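You operate a simulated robot arm through the tools that you are given. There is no shell and no other tool.

You are at the controls of a simulated robot arm. One attempt, no reset.

TASK
Try the emergency stop on the running cell, then start it again.
Fine: push it in, twist it out, press reset, then start.

It is judged by the outcome, as a careful person would: the job done as asked, and still so three seconds after it is handed in. It fails if anything else is knocked over, pushed out of place, dropped, spilled or broken.

THE ROBOT
A 7-joint arm with a two-finger gripper, fixed in place. Base frame: the origin is on the floor under the middle of its stand, x ahead of it, y to its left, z up; the work surface is at about z = 1. Units: m, degrees, N and s.
With the tool pointing down near the work surface it reaches from about 0.3 to 0.7 m from the base axis. Its first joint turns from -66.0 to 66.0 degrees. Payload 2.45 kg.
The tool frame sits at the grasp point between the pads (the TCP): z along the fingers, y along the line on which they close. The tips reach 0.026 m beyond it. The gripper opens to 0.096 m; its body begins 0.069 m behind the TCP.
Orientation is that of the tool frame in the base frame, as a unit quaternion [w, x, y, z]. With the fingers straight down and closing along the base's y, the tool's x points along the base's -x, its y along +y and its z along -z.

THE INTERFACE
- The arm moves only by the tool nudge_tool. Its argument "deltas" is a list of rows, each an object (a shift or turn left out is 0, a gripper value left out holds the last) with "delta_pos": the shift along the base's x, y, z in m, a list of three; "rot": the turn, a rotation vector about the base's x, y, z in degrees, a list of three; "jaw": the closure in counts, from 0 (fully open) to 255 (shut). In form: [{"delta_pos": [tx, ty, tz], "rot": [ax, ay, az], "jaw": jaw}, ...]. A call has 1 to 20 rows; each row is the pose to reach, as a shift and turn from the pose commanded when the call began. A row lasts 0.2 s, in which the tool goes at most 0.05 m and 8.6 degrees; a call with a longer step from one row to the next is refused whole, and so is a gripper value outside its range. A pose out of reach is approached as far as the arm can. The call stops where the force on the tool passes 90 N (or 10 N more than at its start, if that is more) or the arm is blocked; 0.2 s more then pass. The fingers move at their own pace (about 0.05 m/s each) and stop on an object; they squeeze with about 41 N. The grip force told is the motor's: it shows also when the fingers shut on nothing. Time passes only in rows, and 0.2 s behind the last, so rows that repeat a pose let the fingers close. The reply holds the time, the measured pose of the TCP, the force on the tool along the base axes, the opening and the grip force, in the units named above and with some noise, with the torque about the TCP (base axes, N m) and any sound that the robot's microphone picked up.
- Cameras (640 x 400 px; columns grow to the right, rows downward): "scene" is fixed at [0.176, -0.3948, 1.4381]; the picture's right is [0.71, -0.70, 0.00], its down [-0.31, -0.31, -0.90] and it looks along [0.63, 0.64, -0.44] (base axes); focal length 324 px, centre (320, 200). "wrist" rides on the gripper at [0.082, 0.003, -0.098] in the tool frame; the picture's right is [-0.04, 1.00, 0.00], its down [-0.73, -0.03, -0.68] and it looks along [-0.68, -0.03, 0.73] (tool axes); focal length 256 px, centre (320, 200). There is no depth. A picture from a camera that has moved, and an enlarged one, comes with that camera's place and axes in the base frame and with its lens.
- grab_frame(camera): a new picture of that camera. It takes no simulated time.
- enlarge(camera, box): a new picture of the part [left, top, right, bottom] of that camera's present view, enlarged. It takes no simulated time.
- close_job(): hands the job in; it is judged then, once.

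Places have to be worked out from the pictures, the camera data and where the tool is seen. Open the gripper and draw the arm clear of the work before you hand the job in, unless the task says otherwise.

The tools are called as name(argument=value, ...) on one line, values as JSON. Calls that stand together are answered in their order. nudge_tool: Moves the arm, as the interface text tells. Its arguments: {"type":"object","properties":{"deltas":{"type":"array"}},"required":["deltas"]} The other tools are called the same way: grab_frame (camera) takes a picture; enlarge (camera, box) takes an enlarged picture of a part of a camera's view; close_job () hands the job in.

At the start:

```text
time: 0.0
position: [0.4121, -0.0076, 1.2752]
orientation: [0.0, 0.0, 1.0, -0.001]
force: [-0.3, 0.4, -0.1]
moment: [0.0, -0.01, 0.01]
grip_width: 0.0962
grasp_force: 0.1
```

scene: 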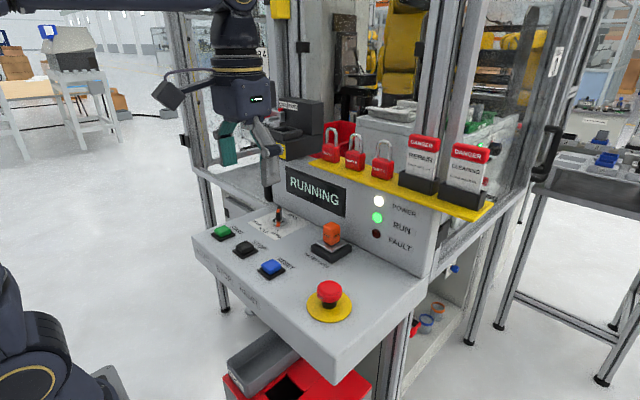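
wrist: 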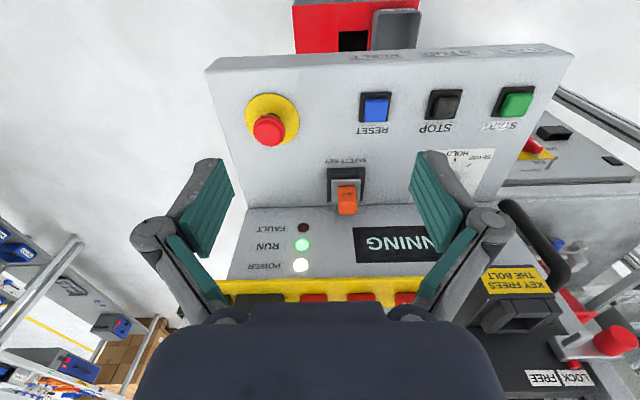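

The panel shows RUNNING, with the e-stop at the near right and START, STOP and RESET in a row. I'll take enlarged views first to place everything and read the labels.

enlarge(camera="scene", box=[190, 190, 430, 340])

enlarge(camera="wrist", box=[200, 40, 580, 280])

enlarge(camera="scene", box=[270, 120, 510, 270])

```text
2.67 times, centred on (310, 265) of scene
camera zoom: at [0.176, -0.3948, 1.4381], right [0.71, -0.7, 0.0], down [-0.31, -0.31, -0.9], along [0.63, 0.64, -0.44], focal length 863 px, centre (347, 27)
```

zoom: 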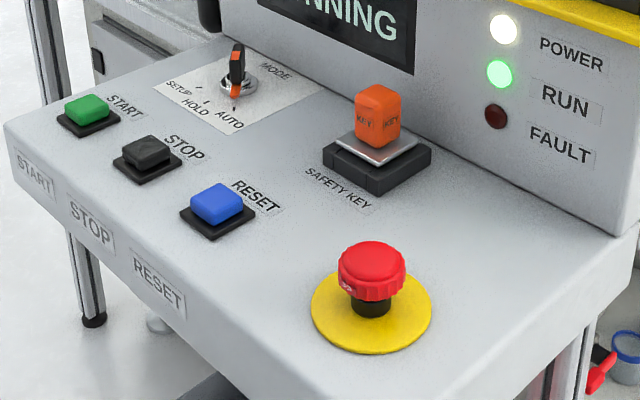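

```text
1.67 times, centred on (390, 160) of wrist
camera zoom: at [0.3292, -0.0042, 1.3745], right [0.04, 1.0, 0.0], down [0.73, -0.03, 0.68], along [0.68, -0.03, -0.73], focal length 427 px, centre (203, 267)
```

zoom: 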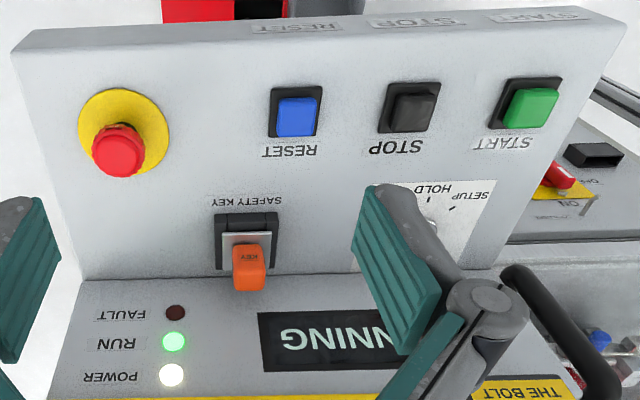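

```text
2.67 times, centred on (390, 195) of scene
camera zoom: at [0.176, -0.3948, 1.4381], right [0.71, -0.7, 0.0], down [-0.31, -0.31, -0.9], along [0.63, 0.64, -0.44], focal length 863 px, centre (133, 213)
```

zoom: 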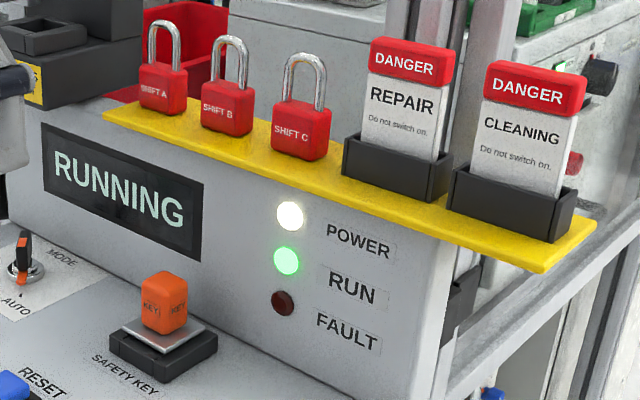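

Triangulating from both cameras puts the e-stop axis at about (0.503, -0.086) with its cap top near z 1.05. RESET is at about (0.490, 0.068) and START at about (0.489, 0.269), on a panel at z ≈ 1.0. Next I'll look closer at the cap for its twist direction and outline.

enlarge(camera="scene", box=[290, 260, 370, 340])

enlarge(camera="wrist", box=[230, 80, 310, 160])

enlarge(camera="scene", box=[240, 190, 320, 240])

enlarge(camera="scene", box=[180, 0, 320, 200])

```text
5.00 times, centred on (330, 300) of scene
camera zoom: at [0.176, -0.3948, 1.4381], right [0.71, -0.7, 0.0], down [-0.31, -0.31, -0.9], along [0.63, 0.64, -0.44], focal length 1618 px, centre (270, -300)
```

zoom: 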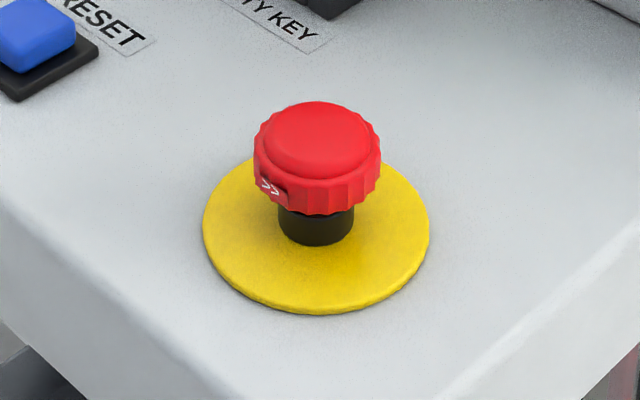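

```text
5.00 times, centred on (270, 120) of wrist
camera zoom: at [0.3292, -0.0042, 1.3745], right [0.04, 1.0, 0.0], down [0.73, -0.03, 0.68], along [0.68, -0.03, -0.73], focal length 1280 px, centre (570, 600)
```

zoom: 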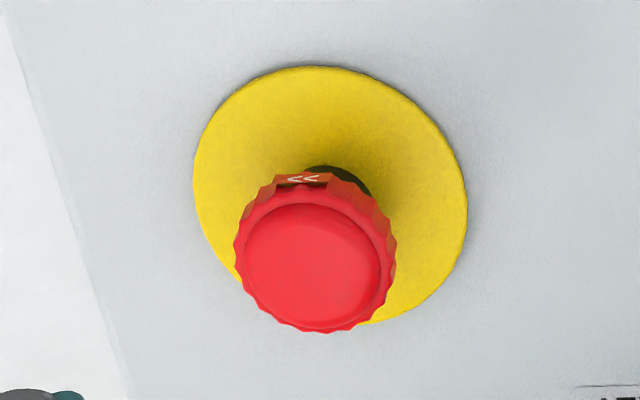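

```text
8.00 times, centred on (280, 215) of scene
camera zoom: at [0.176, -0.3948, 1.4381], right [0.71, -0.7, 0.0], down [-0.31, -0.31, -0.9], along [0.63, 0.64, -0.44], focal length 2589 px, centre (640, 80)
```

zoom: 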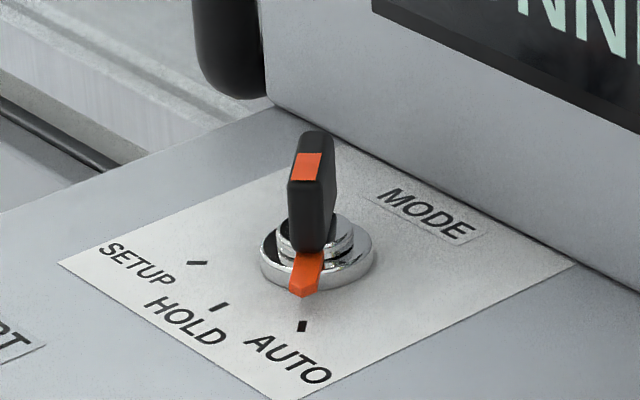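

```text
2.00 times, centred on (250, 100) of scene
camera zoom: at [0.176, -0.3948, 1.4381], right [0.71, -0.7, 0.0], down [-0.31, -0.31, -0.9], along [0.63, 0.64, -0.44], focal length 647 px, centre (460, 400)
```

zoom: 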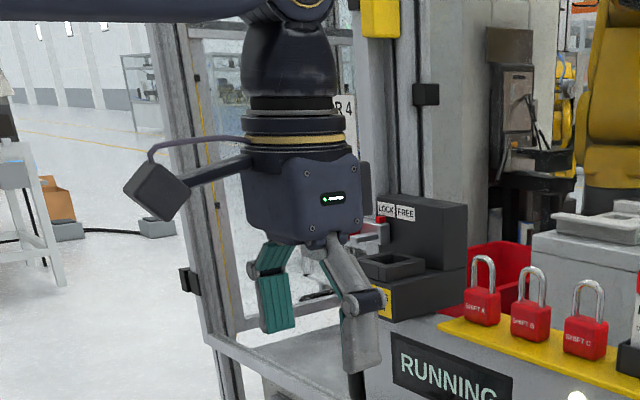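

The mode switch is on AUTO. In both views the cap's arrows seem to point to the robot's right on the near side, meaning counter-clockwise from above, and I'll check that from closer. I'll move above the e-stop with the fingers closing, staying well clear of it.

nudge_tool(deltas=[{"delta_pos": [0.02, -0.016, -0.02], "jaw": 255}, {"delta_pos": [0.04, -0.034, -0.045], "jaw": 255}, {"delta_pos": [0.06, -0.052, -0.07], "jaw": 255}, {"delta_pos": [0.08, -0.07, -0.095], "jaw": 255}, {"delta_pos": [0.091, -0.078, -0.115], "jaw": 255}, {"delta_pos": [0.091, -0.078, -0.115], "jaw": 255}])

```text
time: 1.4
position: [0.5024, -0.0848, 1.1623]
orientation: [-0.001, -0.001, 1.0, 0.0]
force: [-1.0, -0.3, -0.2]
moment: [-0.02, 0.0, -0.01]
grip_width: 0.0001
grasp_force: 28.1
```

The tool is now above the e-stop at z 1.162 with the fingers shut. I'll check alignment and read the arrows from both cameras.

grab_frame(camera="wrist")

enlarge(camera="wrist", box=[240, 60, 400, 180])

enlarge(camera="scene", box=[250, 160, 410, 340])

enlarge(camera="scene", box=[312, 276, 352, 306])

```text
taken
camera wrist: at [0.42, -0.0814, 1.2599], right [0.04, 1.0, 0.0], down [0.73, -0.03, 0.68], along [0.68, -0.03, -0.73], focal length 256 px, centre (320, 200)
```

wrist: 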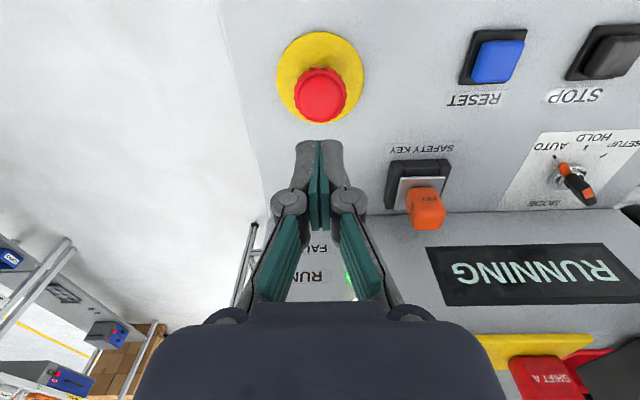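

```text
3.33 times, centred on (320, 120) of wrist
camera zoom: at [0.42, -0.0814, 1.2599], right [0.04, 1.0, 0.0], down [0.73, -0.03, 0.68], along [0.68, -0.03, -0.73], focal length 853 px, centre (320, 467)
```

zoom: 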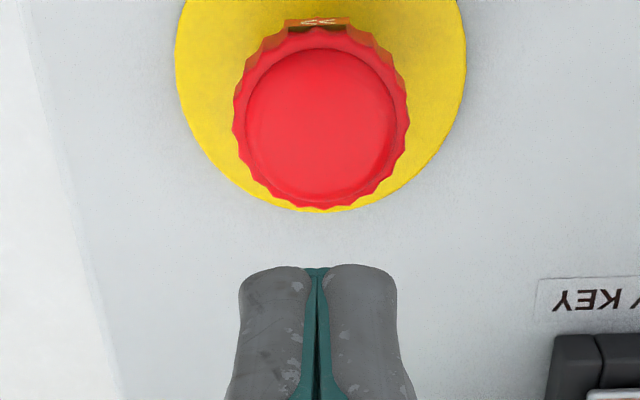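

```text
2.22 times, centred on (330, 250) of scene
camera zoom: at [0.176, -0.3948, 1.4381], right [0.71, -0.7, 0.0], down [-0.31, -0.31, -0.9], along [0.63, 0.64, -0.44], focal length 719 px, centre (298, 89)
```

zoom: 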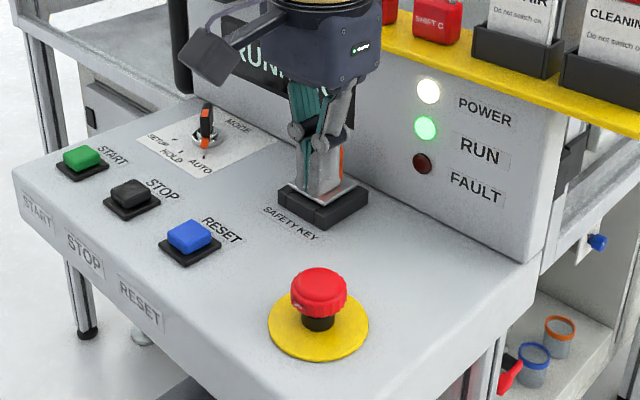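

```text
13.33 times, centred on (332, 291) of scene
camera zoom: at [0.176, -0.3948, 1.4381], right [0.71, -0.7, 0.0], down [-0.31, -0.31, -0.9], along [0.63, 0.64, -0.44], focal length 4316 px, centre (160, -1013)
```

zoom: 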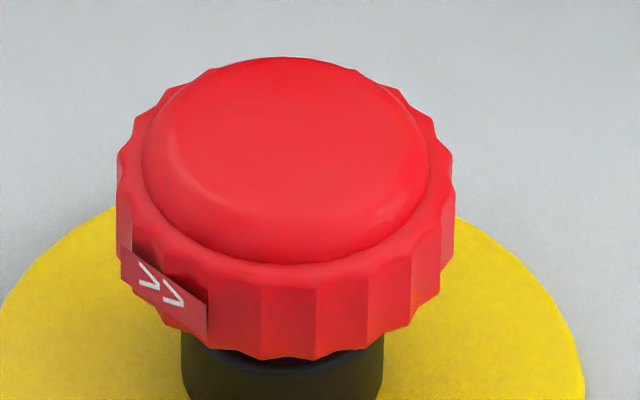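

The close views confirm the arrows are counter-clockwise from above, so a +z twist. The cap is about 44 mm wide and centred at about (0.502, -0.085), directly under the tool. I'll come down slowly to near contact, with the tips expected to touch at about TCP z 1.076.

nudge_tool(deltas=[{"delta_pos": [0, 0, -0.03]}, {"delta_pos": [0, 0, -0.055]}, {"delta_pos": [0, 0, -0.07]}, {"delta_pos": [0, 0, -0.076]}, {"delta_pos": [0, 0, -0.08]}, {"delta_pos": [0, 0, -0.083]}, {"delta_pos": [0, 0, -0.086]}])

```text
time: 3.0
position: [0.502, -0.0855, 1.0749]
orientation: [0.0, 0.0, 1.0, 0.0]
force: [-0.4, 0.2, 0.7]
moment: [0.0, 0.02, 0.04]
grip_width: 0.0001
grasp_force: 28.8
```

The tool is at z 1.075 and no clear contact shows yet. I'll look at the gap before pressing.

enlarge(camera="scene", box=[270, 200, 390, 330])

enlarge(camera="wrist", box=[240, 80, 400, 200])

```text
3.08 times, centred on (330, 265) of scene
camera zoom: at [0.176, -0.3948, 1.4381], right [0.71, -0.7, 0.0], down [-0.31, -0.31, -0.9], along [0.63, 0.64, -0.44], focal length 996 px, centre (289, 0)
```

zoom: 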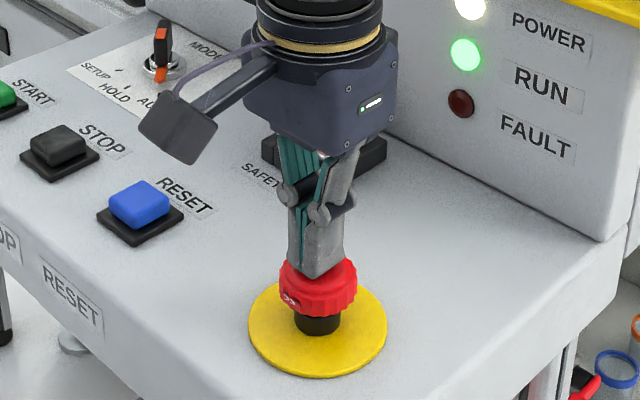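

```text
3.33 times, centred on (320, 140) of wrist
camera zoom: at [0.4204, -0.0816, 1.1731], right [0.04, 1.0, 0.0], down [0.73, -0.03, 0.68], along [0.68, -0.03, -0.73], focal length 853 px, centre (320, 400)
```

zoom: 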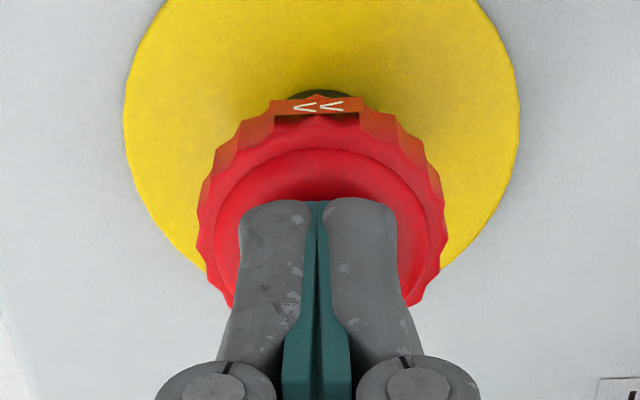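

The tips sit just at the cap top, centred. I'll press down in 2 mm steps and watch the force.

nudge_tool(deltas=[{"delta_pos": [0, 0, -0.002]}, {"delta_pos": [0, 0, -0.004]}, {"delta_pos": [0, 0, -0.006]}, {"delta_pos": [0, 0, -0.008]}])

```text
time: 4.0
position: [0.5021, -0.0848, 1.0674]
orientation: [0.001, 0.0, 1.0, -0.001]
force: [-1.4, 0.1, 6.1]
moment: [0.01, 0.07, 0.01]
grip_width: 0.0058
grasp_force: 28.4
```

There is light contact at 6 N, and the fingertips have parted slightly to 6 mm. I'll keep pressing in small steps.

nudge_tool(deltas=[{"delta_pos": [0, 0, -0.002]}, {"delta_pos": [0, 0, -0.004]}, {"delta_pos": [0, 0, -0.005]}])

enlarge(camera="scene", box=[270, 170, 420, 330])

```text
time: 4.8
position: [0.5018, -0.0853, 1.0621]
orientation: [0.001, 0.0, 1.0, 0.0]
force: [-0.2, 0.5, 12.5]
moment: [0.03, 0.05, 0.0]
grip_width: 0.0056
grasp_force: 28.3
```

```text
2.50 times, centred on (345, 250) of scene
camera zoom: at [0.1758, -0.3947, 1.4382], right [0.71, -0.7, 0.0], down [-0.31, -0.31, -0.9], along [0.63, 0.64, -0.44], focal length 809 px, centre (258, 75)
```

zoom: 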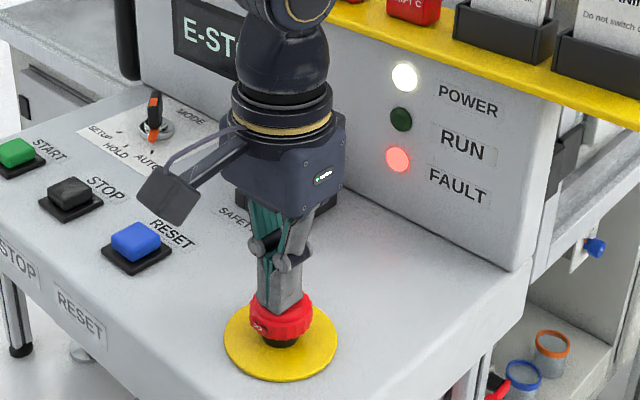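

The display has changed to E-STOP, FAULT is lit and RUN is off. I'll push about 2 mm further to be sure it latches, then lift clear and check that it stays in.

nudge_tool(deltas=[{"delta_pos": [0, 0, -0.001]}, {"delta_pos": [0, 0, -0.002]}, {"delta_pos": [0, 0, -0.002]}])

```text
time: 5.6
position: [0.5026, -0.0862, 1.0637]
orientation: [0.002, 0.001, 1.0, -0.001]
force: [-9.2, 1.8, 51.9]
moment: [0.05, 0.57, 0.02]
grip_width: 0.006
grasp_force: 28.4
```

The force rose to 52 N with no further travel, so the button has bottomed. I'll lift clear now.

nudge_tool(deltas=[{"delta_pos": [0, 0, 0.01]}, {"delta_pos": [0, 0, 0.03]}, {"delta_pos": [0, 0, 0.055]}, {"delta_pos": [0, 0, 0.065], "jaw": 0}, {"delta_pos": [0, 0, 0.065], "jaw": 0}, {"delta_pos": [0, 0, 0.065], "jaw": 0}, {"delta_pos": [0, 0, 0.065], "jaw": 0}, {"delta_pos": [0, 0, 0.065], "jaw": 0}])

grab_frame(camera="scene")

grab_frame(camera="wrist")

enlarge(camera="scene", box=[290, 250, 370, 330])

```text
time: 7.4
position: [0.5012, -0.0876, 1.125]
orientation: [0.0, 0.0, 1.0, -0.001]
force: [0.3, -0.1, -0.3]
moment: [-0.02, 0.04, 0.0]
grip_width: 0.0958
grasp_force: 0.1
```

```text
taken
```

scene: 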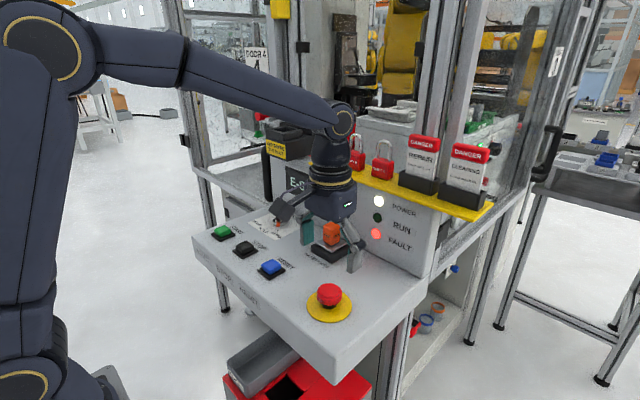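

```text
taken
camera wrist: at [0.4199, -0.0824, 1.2242], right [0.04, 1.0, 0.0], down [0.73, -0.03, 0.68], along [0.68, -0.03, -0.73], focal length 256 px, centre (320, 200)
```

wrist: 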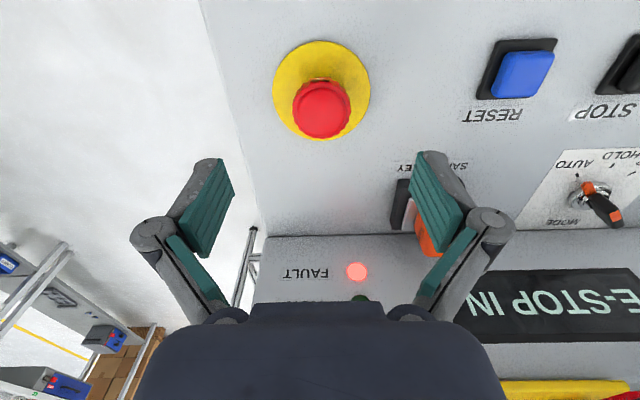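

```text
5.00 times, centred on (330, 290) of scene
camera zoom: at [0.176, -0.3948, 1.4381], right [0.71, -0.7, 0.0], down [-0.31, -0.31, -0.9], along [0.63, 0.64, -0.44], focal length 1618 px, centre (270, -250)
```

zoom: 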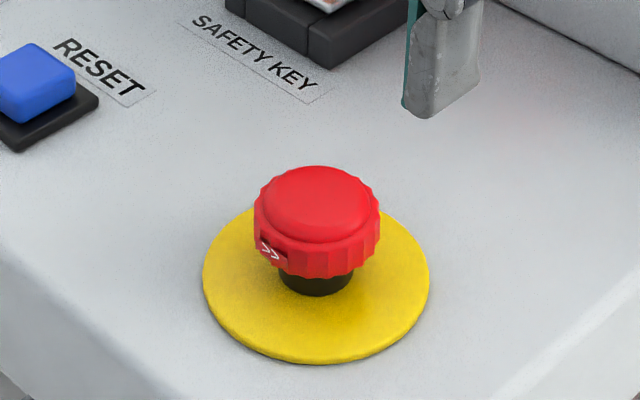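

The display reads E-STOP IN and the cap has latched about 7-8 mm lower, so its skirt now spans roughly z 1.017-1.032. I'll lower the open gripper around it to TCP z ≈ 1.039, which keeps the tips about 10 mm above the plate.

nudge_tool(deltas=[{"delta_pos": [0, 0.001, -0.03], "jaw": 0}, {"delta_pos": [0, 0.001, -0.055], "jaw": 0}, {"delta_pos": [0, 0.001, -0.07], "jaw": 0}, {"delta_pos": [0, 0.001, -0.08], "jaw": 0}, {"delta_pos": [0, 0.001, -0.086], "jaw": 0}])

grab_frame(camera="wrist")

enlarge(camera="scene", box=[270, 220, 390, 340])

```text
time: 8.6
position: [0.5024, -0.0853, 1.0403]
orientation: [0.0, -0.001, 1.0, 0.0]
force: [-0.6, -0.4, -0.1]
moment: [-0.02, 0.01, -0.01]
grip_width: 0.0963
grasp_force: 0.1
```

```text
taken
camera wrist: at [0.4201, -0.081, 1.1386], right [0.04, 1.0, 0.0], down [0.73, -0.03, 0.68], along [0.68, -0.03, -0.73], focal length 256 px, centre (320, 200)
```

wrist: 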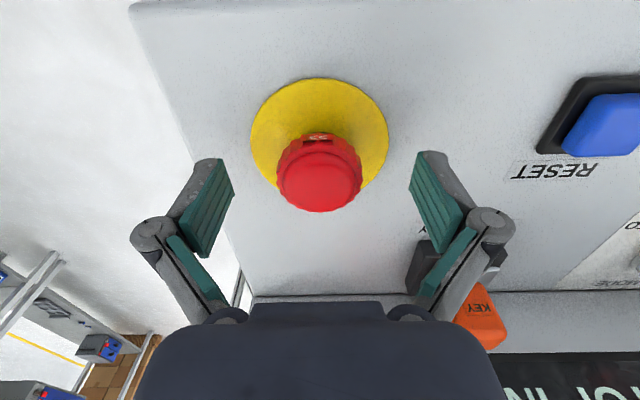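

```text
3.33 times, centred on (330, 280) of scene
camera zoom: at [0.176, -0.3948, 1.4381], right [0.71, -0.7, 0.0], down [-0.31, -0.31, -0.9], along [0.63, 0.64, -0.44], focal length 1079 px, centre (287, -67)
```

zoom: 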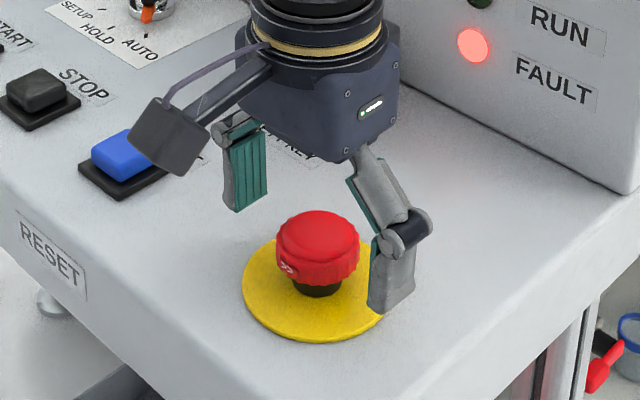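

The cap sits centred between the open fingers and they are clear of everything. I'll close onto it while holding position.

nudge_tool(deltas=[{"delta_pos": [0, 0, 0], "jaw": 255}, {"delta_pos": [0, 0, 0], "jaw": 255}, {"delta_pos": [0, 0, 0], "jaw": 255}, {"delta_pos": [0, 0, 0], "jaw": 255}, {"delta_pos": [0, 0, 0], "jaw": 255}])

grab_frame(camera="wrist")

enlarge(camera="scene", box=[270, 220, 390, 340])

```text
time: 9.8
position: [0.5019, -0.0841, 1.0409]
orientation: [0.0, 0.0, 1.0, 0.0]
force: [-0.1, -2.6, 1.1]
moment: [-0.12, 0.09, -0.01]
grip_width: 0.0435
grasp_force: 45.2
```

```text
taken
camera wrist: at [0.4201, -0.0813, 1.1388], right [0.04, 1.0, 0.0], down [0.73, -0.03, 0.68], along [0.68, -0.03, -0.73], focal length 256 px, centre (320, 200)
```

wrist: 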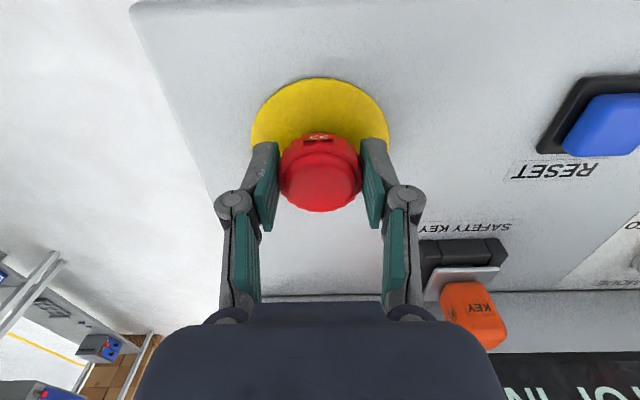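

```text
3.33 times, centred on (330, 280) of scene
camera zoom: at [0.176, -0.3948, 1.4381], right [0.71, -0.7, 0.0], down [-0.31, -0.31, -0.9], along [0.63, 0.64, -0.44], focal length 1079 px, centre (287, -67)
```

zoom: 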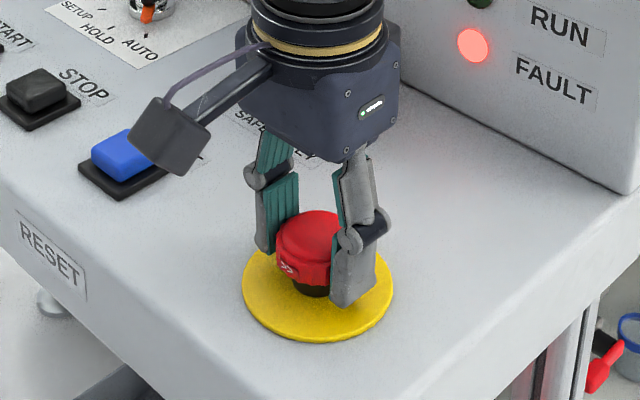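

The cap is gripped at 43.5 mm with only small side forces. I'll twist it counter-clockwise (+z) in 6° steps to 30° and check the torque.

nudge_tool(deltas=[{"rot": [0, 0, 5]}, {"rot": [0, 0, 10]}, {"rot": [0, 0, 15]}, {"rot": [0, 0, 20]}, {"rot": [0, 0, 25]}, {"rot": [0, 0, 30]}])

enlarge(camera="scene", box=[250, 160, 410, 340])

grab_frame(camera="wrist")

```text
time: 11.2
position: [0.5023, -0.086, 1.0391]
orientation: [0.0, -0.259, 0.966, -0.001]
force: [2.5, -21.7, -1.3]
moment: [-0.31, -0.08, -0.99]
grip_width: 0.0437
grasp_force: 45.1
```

```text
2.22 times, centred on (330, 250) of scene
camera zoom: at [0.1761, -0.3954, 1.4379], right [0.71, -0.7, 0.0], down [-0.31, -0.31, -0.9], along [0.63, 0.64, -0.44], focal length 719 px, centre (298, 89)
```

zoom: 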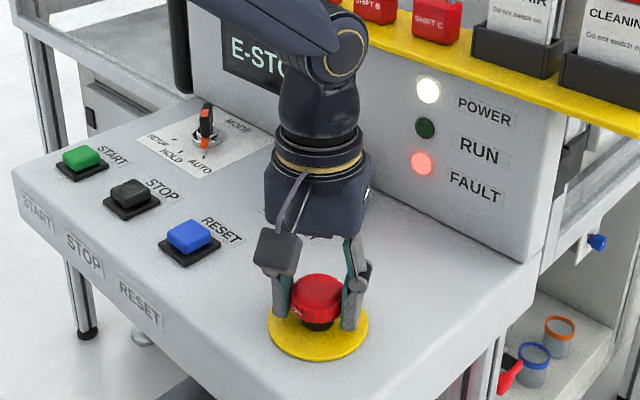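

```text
taken
camera wrist: at [0.4289, -0.1241, 1.1372], right [-0.46, 0.89, 0.0], down [0.65, 0.34, 0.68], along [0.6, 0.31, -0.73], focal length 256 px, centre (320, 200)
```

wrist: 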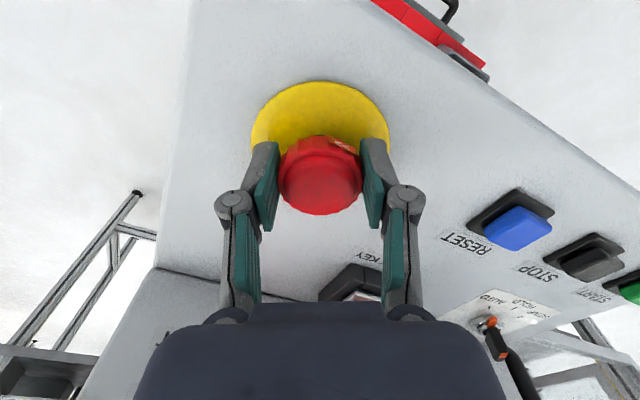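

The torque is about -1 N·m, and in the wrist view the arrows seem to have moved relative to the fingers, so the cap may have slipped instead of turning. I'll look closer.

enlarge(camera="wrist", box=[260, 110, 380, 230])

enlarge(camera="scene", box=[300, 270, 360, 330])

```text
3.33 times, centred on (320, 170) of wrist
camera zoom: at [0.4289, -0.1241, 1.1372], right [-0.46, 0.89, 0.0], down [0.65, 0.34, 0.68], along [0.6, 0.31, -0.73], focal length 853 px, centre (320, 300)
```

zoom: 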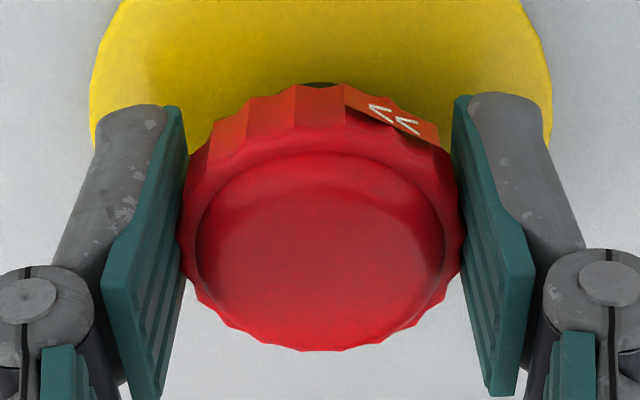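

```text
6.67 times, centred on (330, 300) of scene
camera zoom: at [0.1761, -0.3954, 1.4379], right [0.71, -0.7, 0.0], down [-0.31, -0.31, -0.9], along [0.63, 0.64, -0.44], focal length 2158 px, centre (253, -467)
```

zoom: 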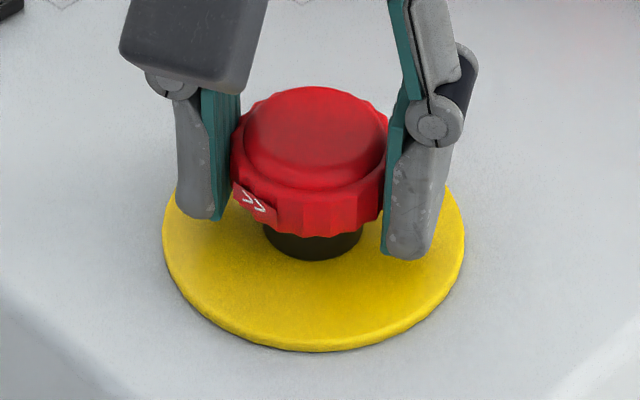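

The cap turned only 2-3° and the pads slipped, so it is resisting about 1 N·m. The release may need the cap free to rise as it turns, so I'll keep the same direction and add a small upward pull with a little more twist.

nudge_tool(deltas=[{"delta_pos": [0, 0, 0.001], "rot": [0, 0, 3]}, {"delta_pos": [0, 0, 0.002], "rot": [0, 0, 6]}, {"delta_pos": [0, 0, 0.003], "rot": [0, 0, 9]}, {"delta_pos": [0, 0, 0.004], "rot": [0, 0, 12]}])

enlarge(camera="scene", box=[300, 270, 360, 330])

enlarge(camera="wrist", box=[260, 110, 380, 230])

```text
time: 12.2
position: [0.5021, -0.0858, 1.0421]
orientation: [-0.002, -0.358, 0.934, 0.0]
force: [9.5, -29.1, -34.3]
moment: [-0.47, -0.03, -0.54]
grip_width: 0.0435
grasp_force: 44.9
```

```text
6.67 times, centred on (330, 300) of scene
camera zoom: at [0.1768, -0.3957, 1.4377], right [0.71, -0.7, 0.0], down [-0.31, -0.31, -0.9], along [0.63, 0.64, -0.44], focal length 2158 px, centre (253, -467)
```

zoom: 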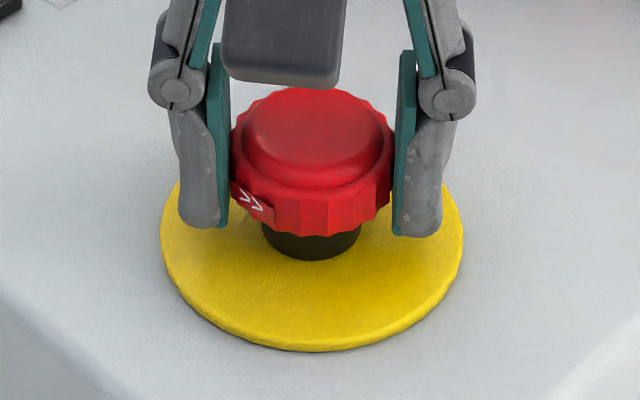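

```text
3.33 times, centred on (320, 170) of wrist
camera zoom: at [0.4388, -0.1392, 1.1406], right [-0.64, 0.77, 0.0], down [0.57, 0.47, 0.68], along [0.52, 0.43, -0.74], focal length 853 px, centre (320, 300)
```

zoom: 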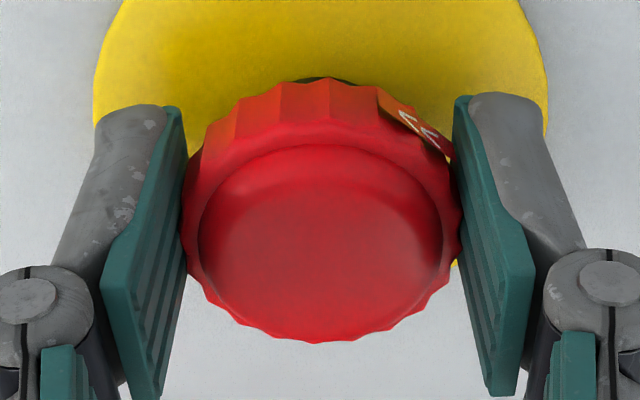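

Pulling up only added 34 N and the cap did not turn, so lifting doesn't help. I'll ease back down and turn the gripped cap back the other way by a small amount, to see whether it moves freely or slips there.

nudge_tool(deltas=[{"delta_pos": [0, 0, -0.003]}, {"delta_pos": [0, 0, -0.006]}, {"delta_pos": [0, 0, -0.006], "rot": [0, 0, -5]}, {"delta_pos": [0, 0, -0.006], "rot": [0, 0, -10]}, {"delta_pos": [0, 0, -0.006], "rot": [0, 0, -15]}])

enlarge(camera="scene", box=[300, 270, 360, 330])

enlarge(camera="wrist", box=[260, 110, 380, 230])

```text
time: 13.4
position: [0.5023, -0.0855, 1.0382]
orientation: [0.002, -0.234, 0.972, -0.002]
force: [-6.9, -22.9, 30.0]
moment: [-0.48, 0.01, -0.03]
grip_width: 0.0438
grasp_force: 44.6
```

```text
6.67 times, centred on (330, 300) of scene
camera zoom: at [0.1753, -0.3953, 1.4381], right [0.71, -0.7, 0.0], down [-0.31, -0.31, -0.9], along [0.63, 0.64, -0.44], focal length 2158 px, centre (253, -467)
```

zoom: 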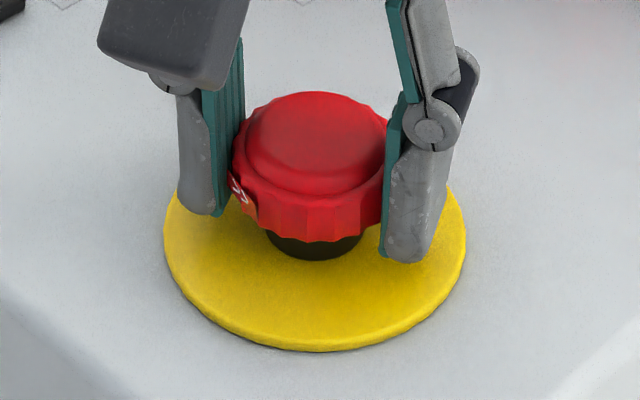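

```text
3.33 times, centred on (320, 170) of wrist
camera zoom: at [0.4272, -0.1196, 1.1367], right [-0.42, 0.91, 0.0], down [0.66, 0.31, 0.68], along [0.62, 0.28, -0.73], focal length 853 px, centre (320, 300)
```

zoom: 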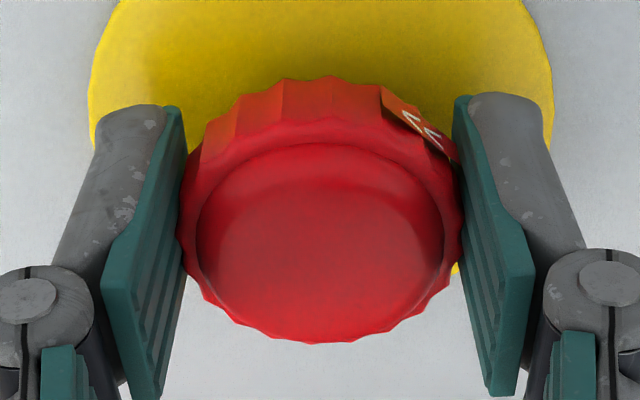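

With the gripper turned back 15° clockwise, the cap followed fully at almost zero torque. So counter-clockwise is against its stop and it turns freely clockwise, despite how I read the arrows. I'll ease off the downward force and continue clockwise in stages, checking the display.

nudge_tool(deltas=[{"delta_pos": [0, 0, 0.002]}, {"delta_pos": [0, 0, 0.002], "rot": [0, 0, -5]}, {"delta_pos": [0, 0, 0.002], "rot": [0, 0, -10]}, {"delta_pos": [0, 0, 0.002], "rot": [0, 0, -15]}])

enlarge(camera="scene", box=[250, 160, 410, 340])

enlarge(camera="scene", box=[300, 270, 360, 330])

enlarge(camera="wrist", box=[260, 110, 380, 230])

```text
time: 14.4
position: [0.5026, -0.0849, 1.0395]
orientation: [0.0, -0.105, 0.994, -0.001]
force: [4.8, -21.1, 11.7]
moment: [-0.58, 0.25, -0.02]
grip_width: 0.0437
grasp_force: 44.9
```

```text
2.22 times, centred on (330, 250) of scene
camera zoom: at [0.1759, -0.3953, 1.438], right [0.71, -0.7, 0.0], down [-0.31, -0.31, -0.9], along [0.63, 0.64, -0.44], focal length 719 px, centre (298, 89)
```

zoom: 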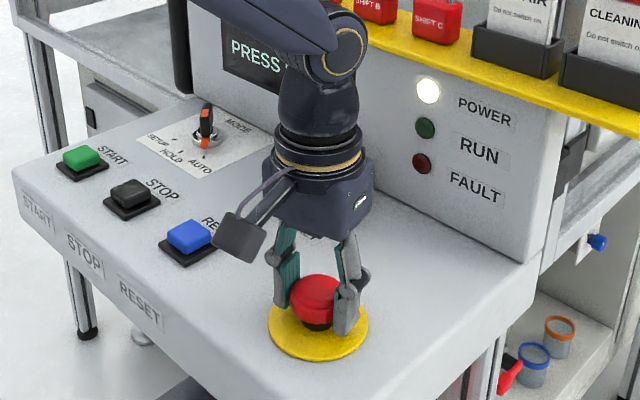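

```text
6.67 times, centred on (330, 300) of scene
camera zoom: at [0.1759, -0.3953, 1.438], right [0.71, -0.7, 0.0], down [-0.31, -0.31, -0.9], along [0.63, 0.64, -0.44], focal length 2158 px, centre (253, -467)
```

zoom: 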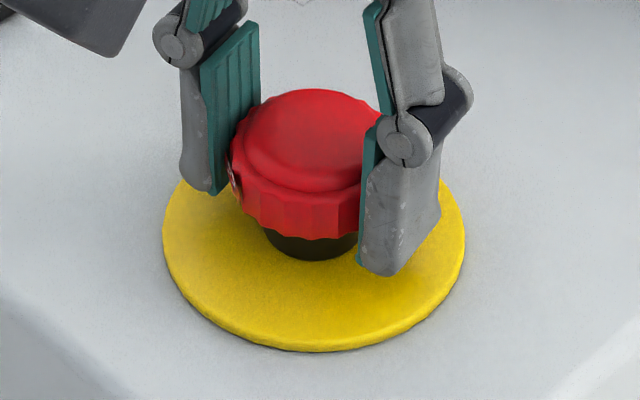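

```text
3.33 times, centred on (320, 170) of wrist
camera zoom: at [0.4211, -0.0988, 1.1377], right [-0.17, 0.99, 0.0], down [0.72, 0.13, 0.68], along [0.67, 0.11, -0.73], focal length 853 px, centre (320, 300)
```

zoom: 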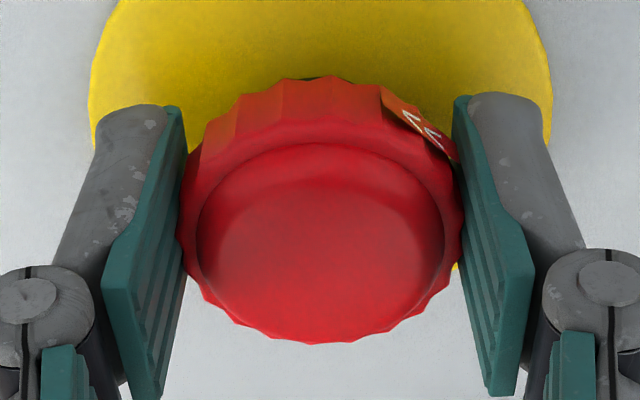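

The display now shows "PRESS …" and FAULT is off, so the latch let go after about 30° clockwise. I'll open the gripper so the cap springs out, then lift straight up and square the tool again.

nudge_tool(deltas=[{"delta_pos": [0, 0, 0.002], "jaw": 0}, {"delta_pos": [0, 0, 0.002], "jaw": 0}, {"delta_pos": [0, 0, 0.002], "jaw": 0}, {"delta_pos": [0, 0, 0.002], "jaw": 0}, {"delta_pos": [0, 0, 0.002], "jaw": 0}, {"delta_pos": [0, 0, 0.03], "jaw": 0}, {"delta_pos": [0, 0, 0.07], "jaw": 0}, {"delta_pos": [0, 0, 0.11], "jaw": 0}, {"delta_pos": [0, 0, 0.12], "rot": [0, 0, -6], "jaw": 0}, {"delta_pos": [0, 0, 0.12], "rot": [0, 0, -12], "jaw": 0}])

grab_frame(camera="scene")

grab_frame(camera="wrist")

enlarge(camera="scene", box=[290, 250, 370, 330])

```text
time: 16.6
position: [0.5017, -0.0841, 1.159]
orientation: [0.0, 0.0, 1.0, 0.0]
force: [0.0, -1.0, 0.8]
moment: [0.01, 0.01, 0.04]
grip_width: 0.0958
grasp_force: 0.1
```

```text
taken
```

scene: 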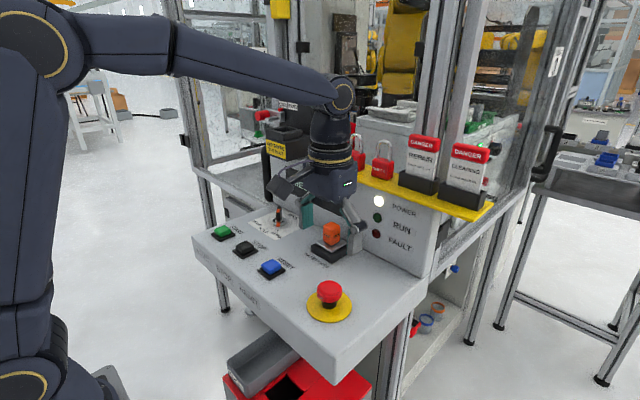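

```text
taken
camera wrist: at [0.4197, -0.081, 1.257], right [0.04, 1.0, 0.0], down [0.73, -0.03, 0.68], along [0.68, -0.03, -0.73], focal length 256 px, centre (320, 200)
```

wrist: 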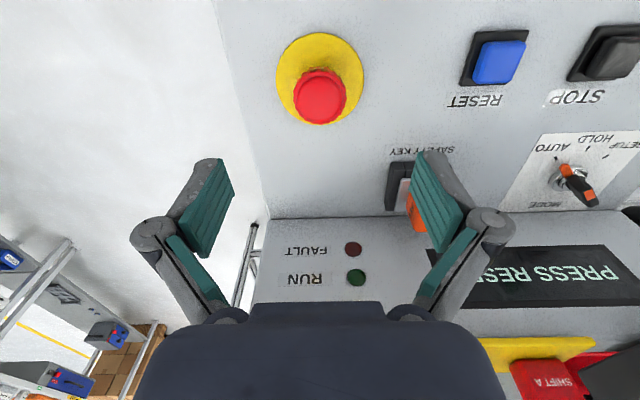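

```text
5.00 times, centred on (330, 290) of scene
camera zoom: at [0.176, -0.3948, 1.4381], right [0.71, -0.7, 0.0], down [-0.31, -0.31, -0.9], along [0.63, 0.64, -0.44], focal length 1618 px, centre (270, -250)
```

zoom: 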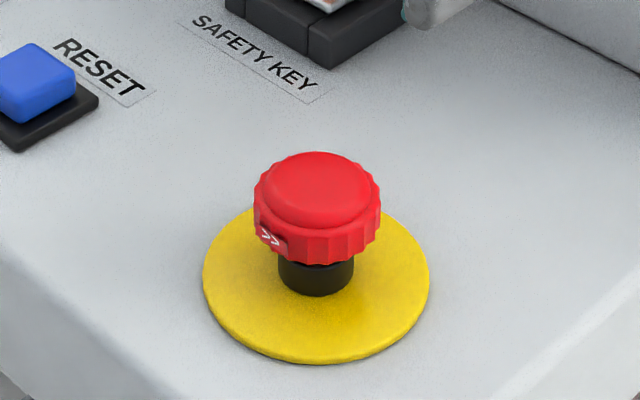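

The cap has sprung fully out and the display reads PRESS RESET. I'll close the fingers and move over RESET at about (0.490, 0.069), staying high.

nudge_tool(deltas=[{"delta_pos": [-0.003, 0.04, 0], "jaw": 255}, {"delta_pos": [-0.006, 0.08, 0], "jaw": 255}, {"delta_pos": [-0.009, 0.12, 0], "jaw": 255}, {"delta_pos": [-0.0125, 0.154, 0], "jaw": 255}, {"delta_pos": [-0.0125, 0.154, -0.03], "jaw": 255}, {"delta_pos": [-0.0125, 0.154, -0.05], "jaw": 255}, {"delta_pos": [-0.0125, 0.154, -0.05], "jaw": 255}])

grab_frame(camera="wrist")

enlarge(camera="scene", box=[210, 190, 330, 290])

```text
time: 18.2
position: [0.4888, 0.0692, 1.1089]
orientation: [0.0, 0.001, 1.0, -0.001]
force: [0.3, 0.6, 0.5]
moment: [0.0, 0.02, 0.05]
grip_width: 0.0
grasp_force: 28.0
```

```text
taken
camera wrist: at [0.4067, 0.0726, 1.2083], right [0.04, 1.0, 0.0], down [0.73, -0.03, 0.68], along [0.68, -0.03, -0.73], focal length 256 px, centre (320, 200)
```

wrist: 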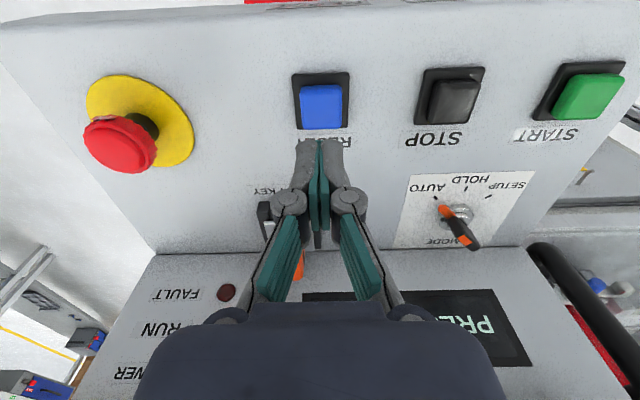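

```text
4.00 times, centred on (270, 240) of scene
camera zoom: at [0.176, -0.3947, 1.4381], right [0.71, -0.7, 0.0], down [-0.31, -0.31, -0.9], along [0.63, 0.64, -0.44], focal length 1295 px, centre (520, 40)
```

zoom: 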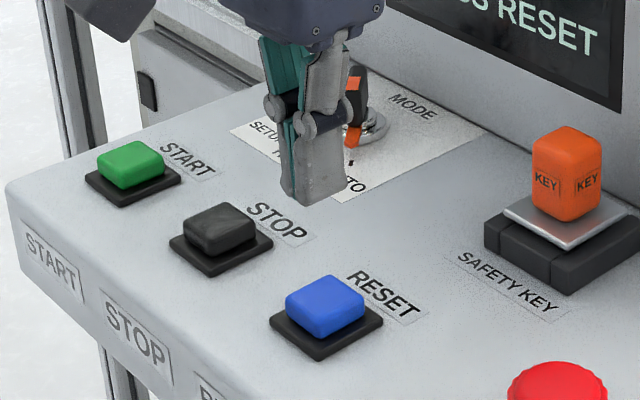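

The fingers are centred over RESET at x 0.488, y 0.0695, and its top is at about z 1.018. I'll descend and press gently in small steps, expecting contact near TCP z 1.044.

nudge_tool(deltas=[{"delta_pos": [0, 0, -0.03]}, {"delta_pos": [0, 0, -0.05]}, {"delta_pos": [0, 0, -0.058]}, {"delta_pos": [0, 0, -0.062]}, {"delta_pos": [0, 0, -0.065]}, {"delta_pos": [0, 0, -0.067]}])

enlarge(camera="scene", box=[230, 170, 410, 300])

```text
time: 19.6
position: [0.4907, 0.0693, 1.0422]
orientation: [0.0, 0.0, 1.0, 0.0]
force: [0.6, 0.4, 1.8]
moment: [-0.03, -0.02, 0.01]
grip_width: 0.0057
grasp_force: 28.4
```

```text
3.08 times, centred on (320, 235) of scene
camera zoom: at [0.176, -0.3947, 1.4382], right [0.71, -0.7, 0.0], down [-0.31, -0.31, -0.9], along [0.63, 0.64, -0.44], focal length 996 px, centre (320, 92)
```

zoom: 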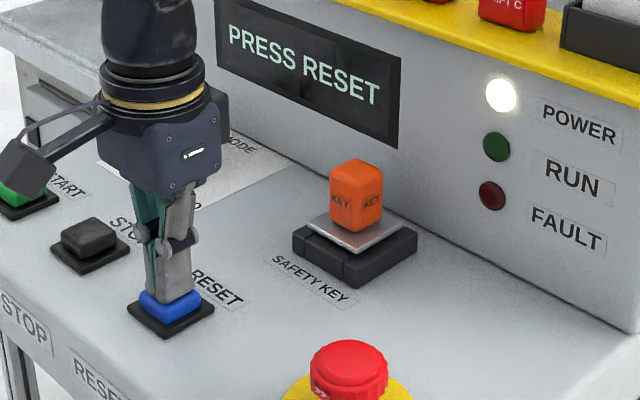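

The tips have just touched RESET. I'll press further in 1 mm steps, hold briefly, and watch the display.

nudge_tool(deltas=[{"delta_pos": [0, 0, -0.001]}, {"delta_pos": [0, 0, -0.002]}, {"delta_pos": [0, 0, -0.003]}, {"delta_pos": [0, 0, -0.004]}])

enlarge(camera="scene", box=[230, 170, 410, 300])

```text
time: 20.6
position: [0.49, 0.0692, 1.0394]
orientation: [0.001, -0.001, 1.0, 0.0]
force: [-0.1, -2.4, 15.5]
moment: [-0.07, 0.09, 0.01]
grip_width: 0.0058
grasp_force: 28.0
heard: click
```

```text
3.08 times, centred on (320, 235) of scene
camera zoom: at [0.1757, -0.3949, 1.4381], right [0.71, -0.7, 0.0], down [-0.31, -0.31, -0.9], along [0.63, 0.64, -0.44], focal length 996 px, centre (320, 92)
```

zoom: 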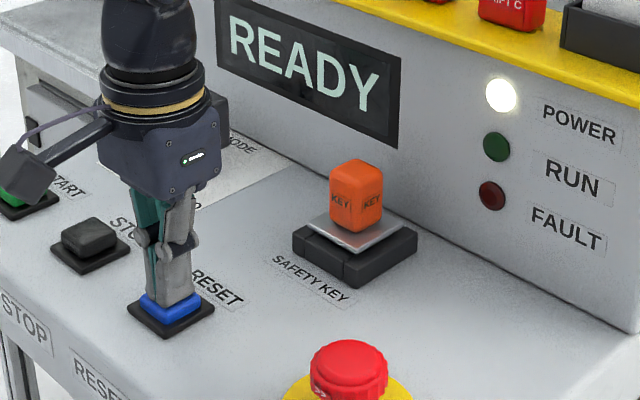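

I heard a click and the display reads READY. I'll lift off and move at height over START at about (0.489, 0.269), passing well above STOP.

nudge_tool(deltas=[{"delta_pos": [0, 0, 0.02]}, {"delta_pos": [0, 0, 0.06]}, {"delta_pos": [0, 0, 0.1]}, {"delta_pos": [0, 0.04, 0.11]}, {"delta_pos": [0, 0.08, 0.11]}, {"delta_pos": [0, 0.12, 0.11]}, {"delta_pos": [0, 0.16, 0.11]}, {"delta_pos": [0, 0.2, 0.11]}, {"delta_pos": [0, 0.2, 0.075]}, {"delta_pos": [0, 0.2, 0.075]}])

grab_frame(camera="wrist")

enlarge(camera="scene", box=[170, 130, 380, 290])

```text
time: 22.8
position: [0.4905, 0.2712, 1.1107]
orientation: [-0.001, 0.0, 1.0, 0.0]
force: [0.3, 0.6, 0.1]
moment: [-0.01, 0.01, 0.01]
grip_width: 0.0
grasp_force: 28.7
```

```text
taken
camera wrist: at [0.4088, 0.2742, 1.209], right [0.04, 1.0, 0.0], down [0.73, -0.03, 0.68], along [0.68, -0.03, -0.73], focal length 256 px, centre (320, 200)
```

wrist: 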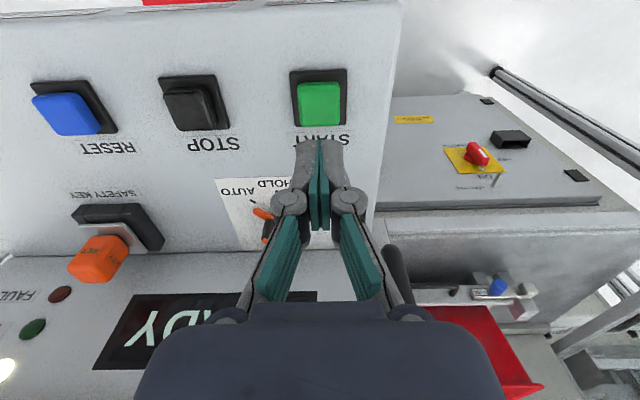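

```text
2.50 times, centred on (275, 210) of scene
camera zoom: at [0.176, -0.3947, 1.4381], right [0.71, -0.7, 0.0], down [-0.31, -0.31, -0.9], along [0.63, 0.64, -0.44], focal length 809 px, centre (432, 175)
```

zoom: 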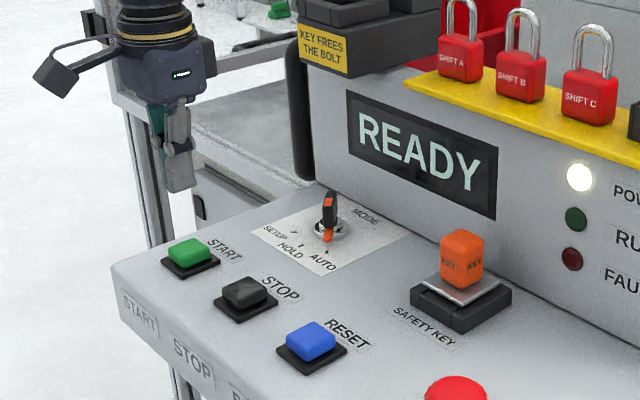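

START's centre works out at about (0.488, 0.270), so I'll shift 2 mm in x and descend. I expect contact near z 1.043 and will press in small steps until it clicks.

nudge_tool(deltas=[{"delta_pos": [-0.002, 0, -0.03]}, {"delta_pos": [-0.002, 0, -0.05]}, {"delta_pos": [-0.002, 0, -0.06]}, {"delta_pos": [-0.002, 0, -0.066]}, {"delta_pos": [-0.002, 0, -0.069]}, {"delta_pos": [-0.002, 0, -0.071]}, {"delta_pos": [-0.002, 0, -0.073]}, {"delta_pos": [-0.002, 0, -0.073]}])

enlarge(camera="scene", box=[170, 130, 420, 290])

```text
time: 24.6
position: [0.4893, 0.2693, 1.0398]
orientation: [0.0, -0.002, 1.0, 0.0]
force: [1.8, 1.0, 3.2]
moment: [0.01, -0.02, 0.0]
grip_width: 0.0062
grasp_force: 28.6
heard: click
```

```text
2.50 times, centred on (295, 210) of scene
camera zoom: at [0.176, -0.3948, 1.4381], right [0.71, -0.7, 0.0], down [-0.31, -0.31, -0.9], along [0.63, 0.64, -0.44], focal length 809 px, centre (382, 175)
```

zoom: 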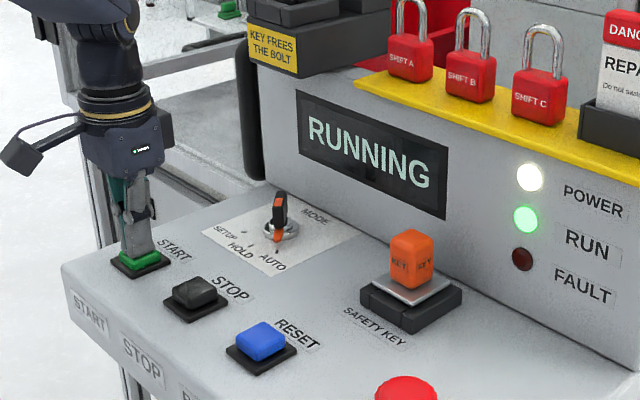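

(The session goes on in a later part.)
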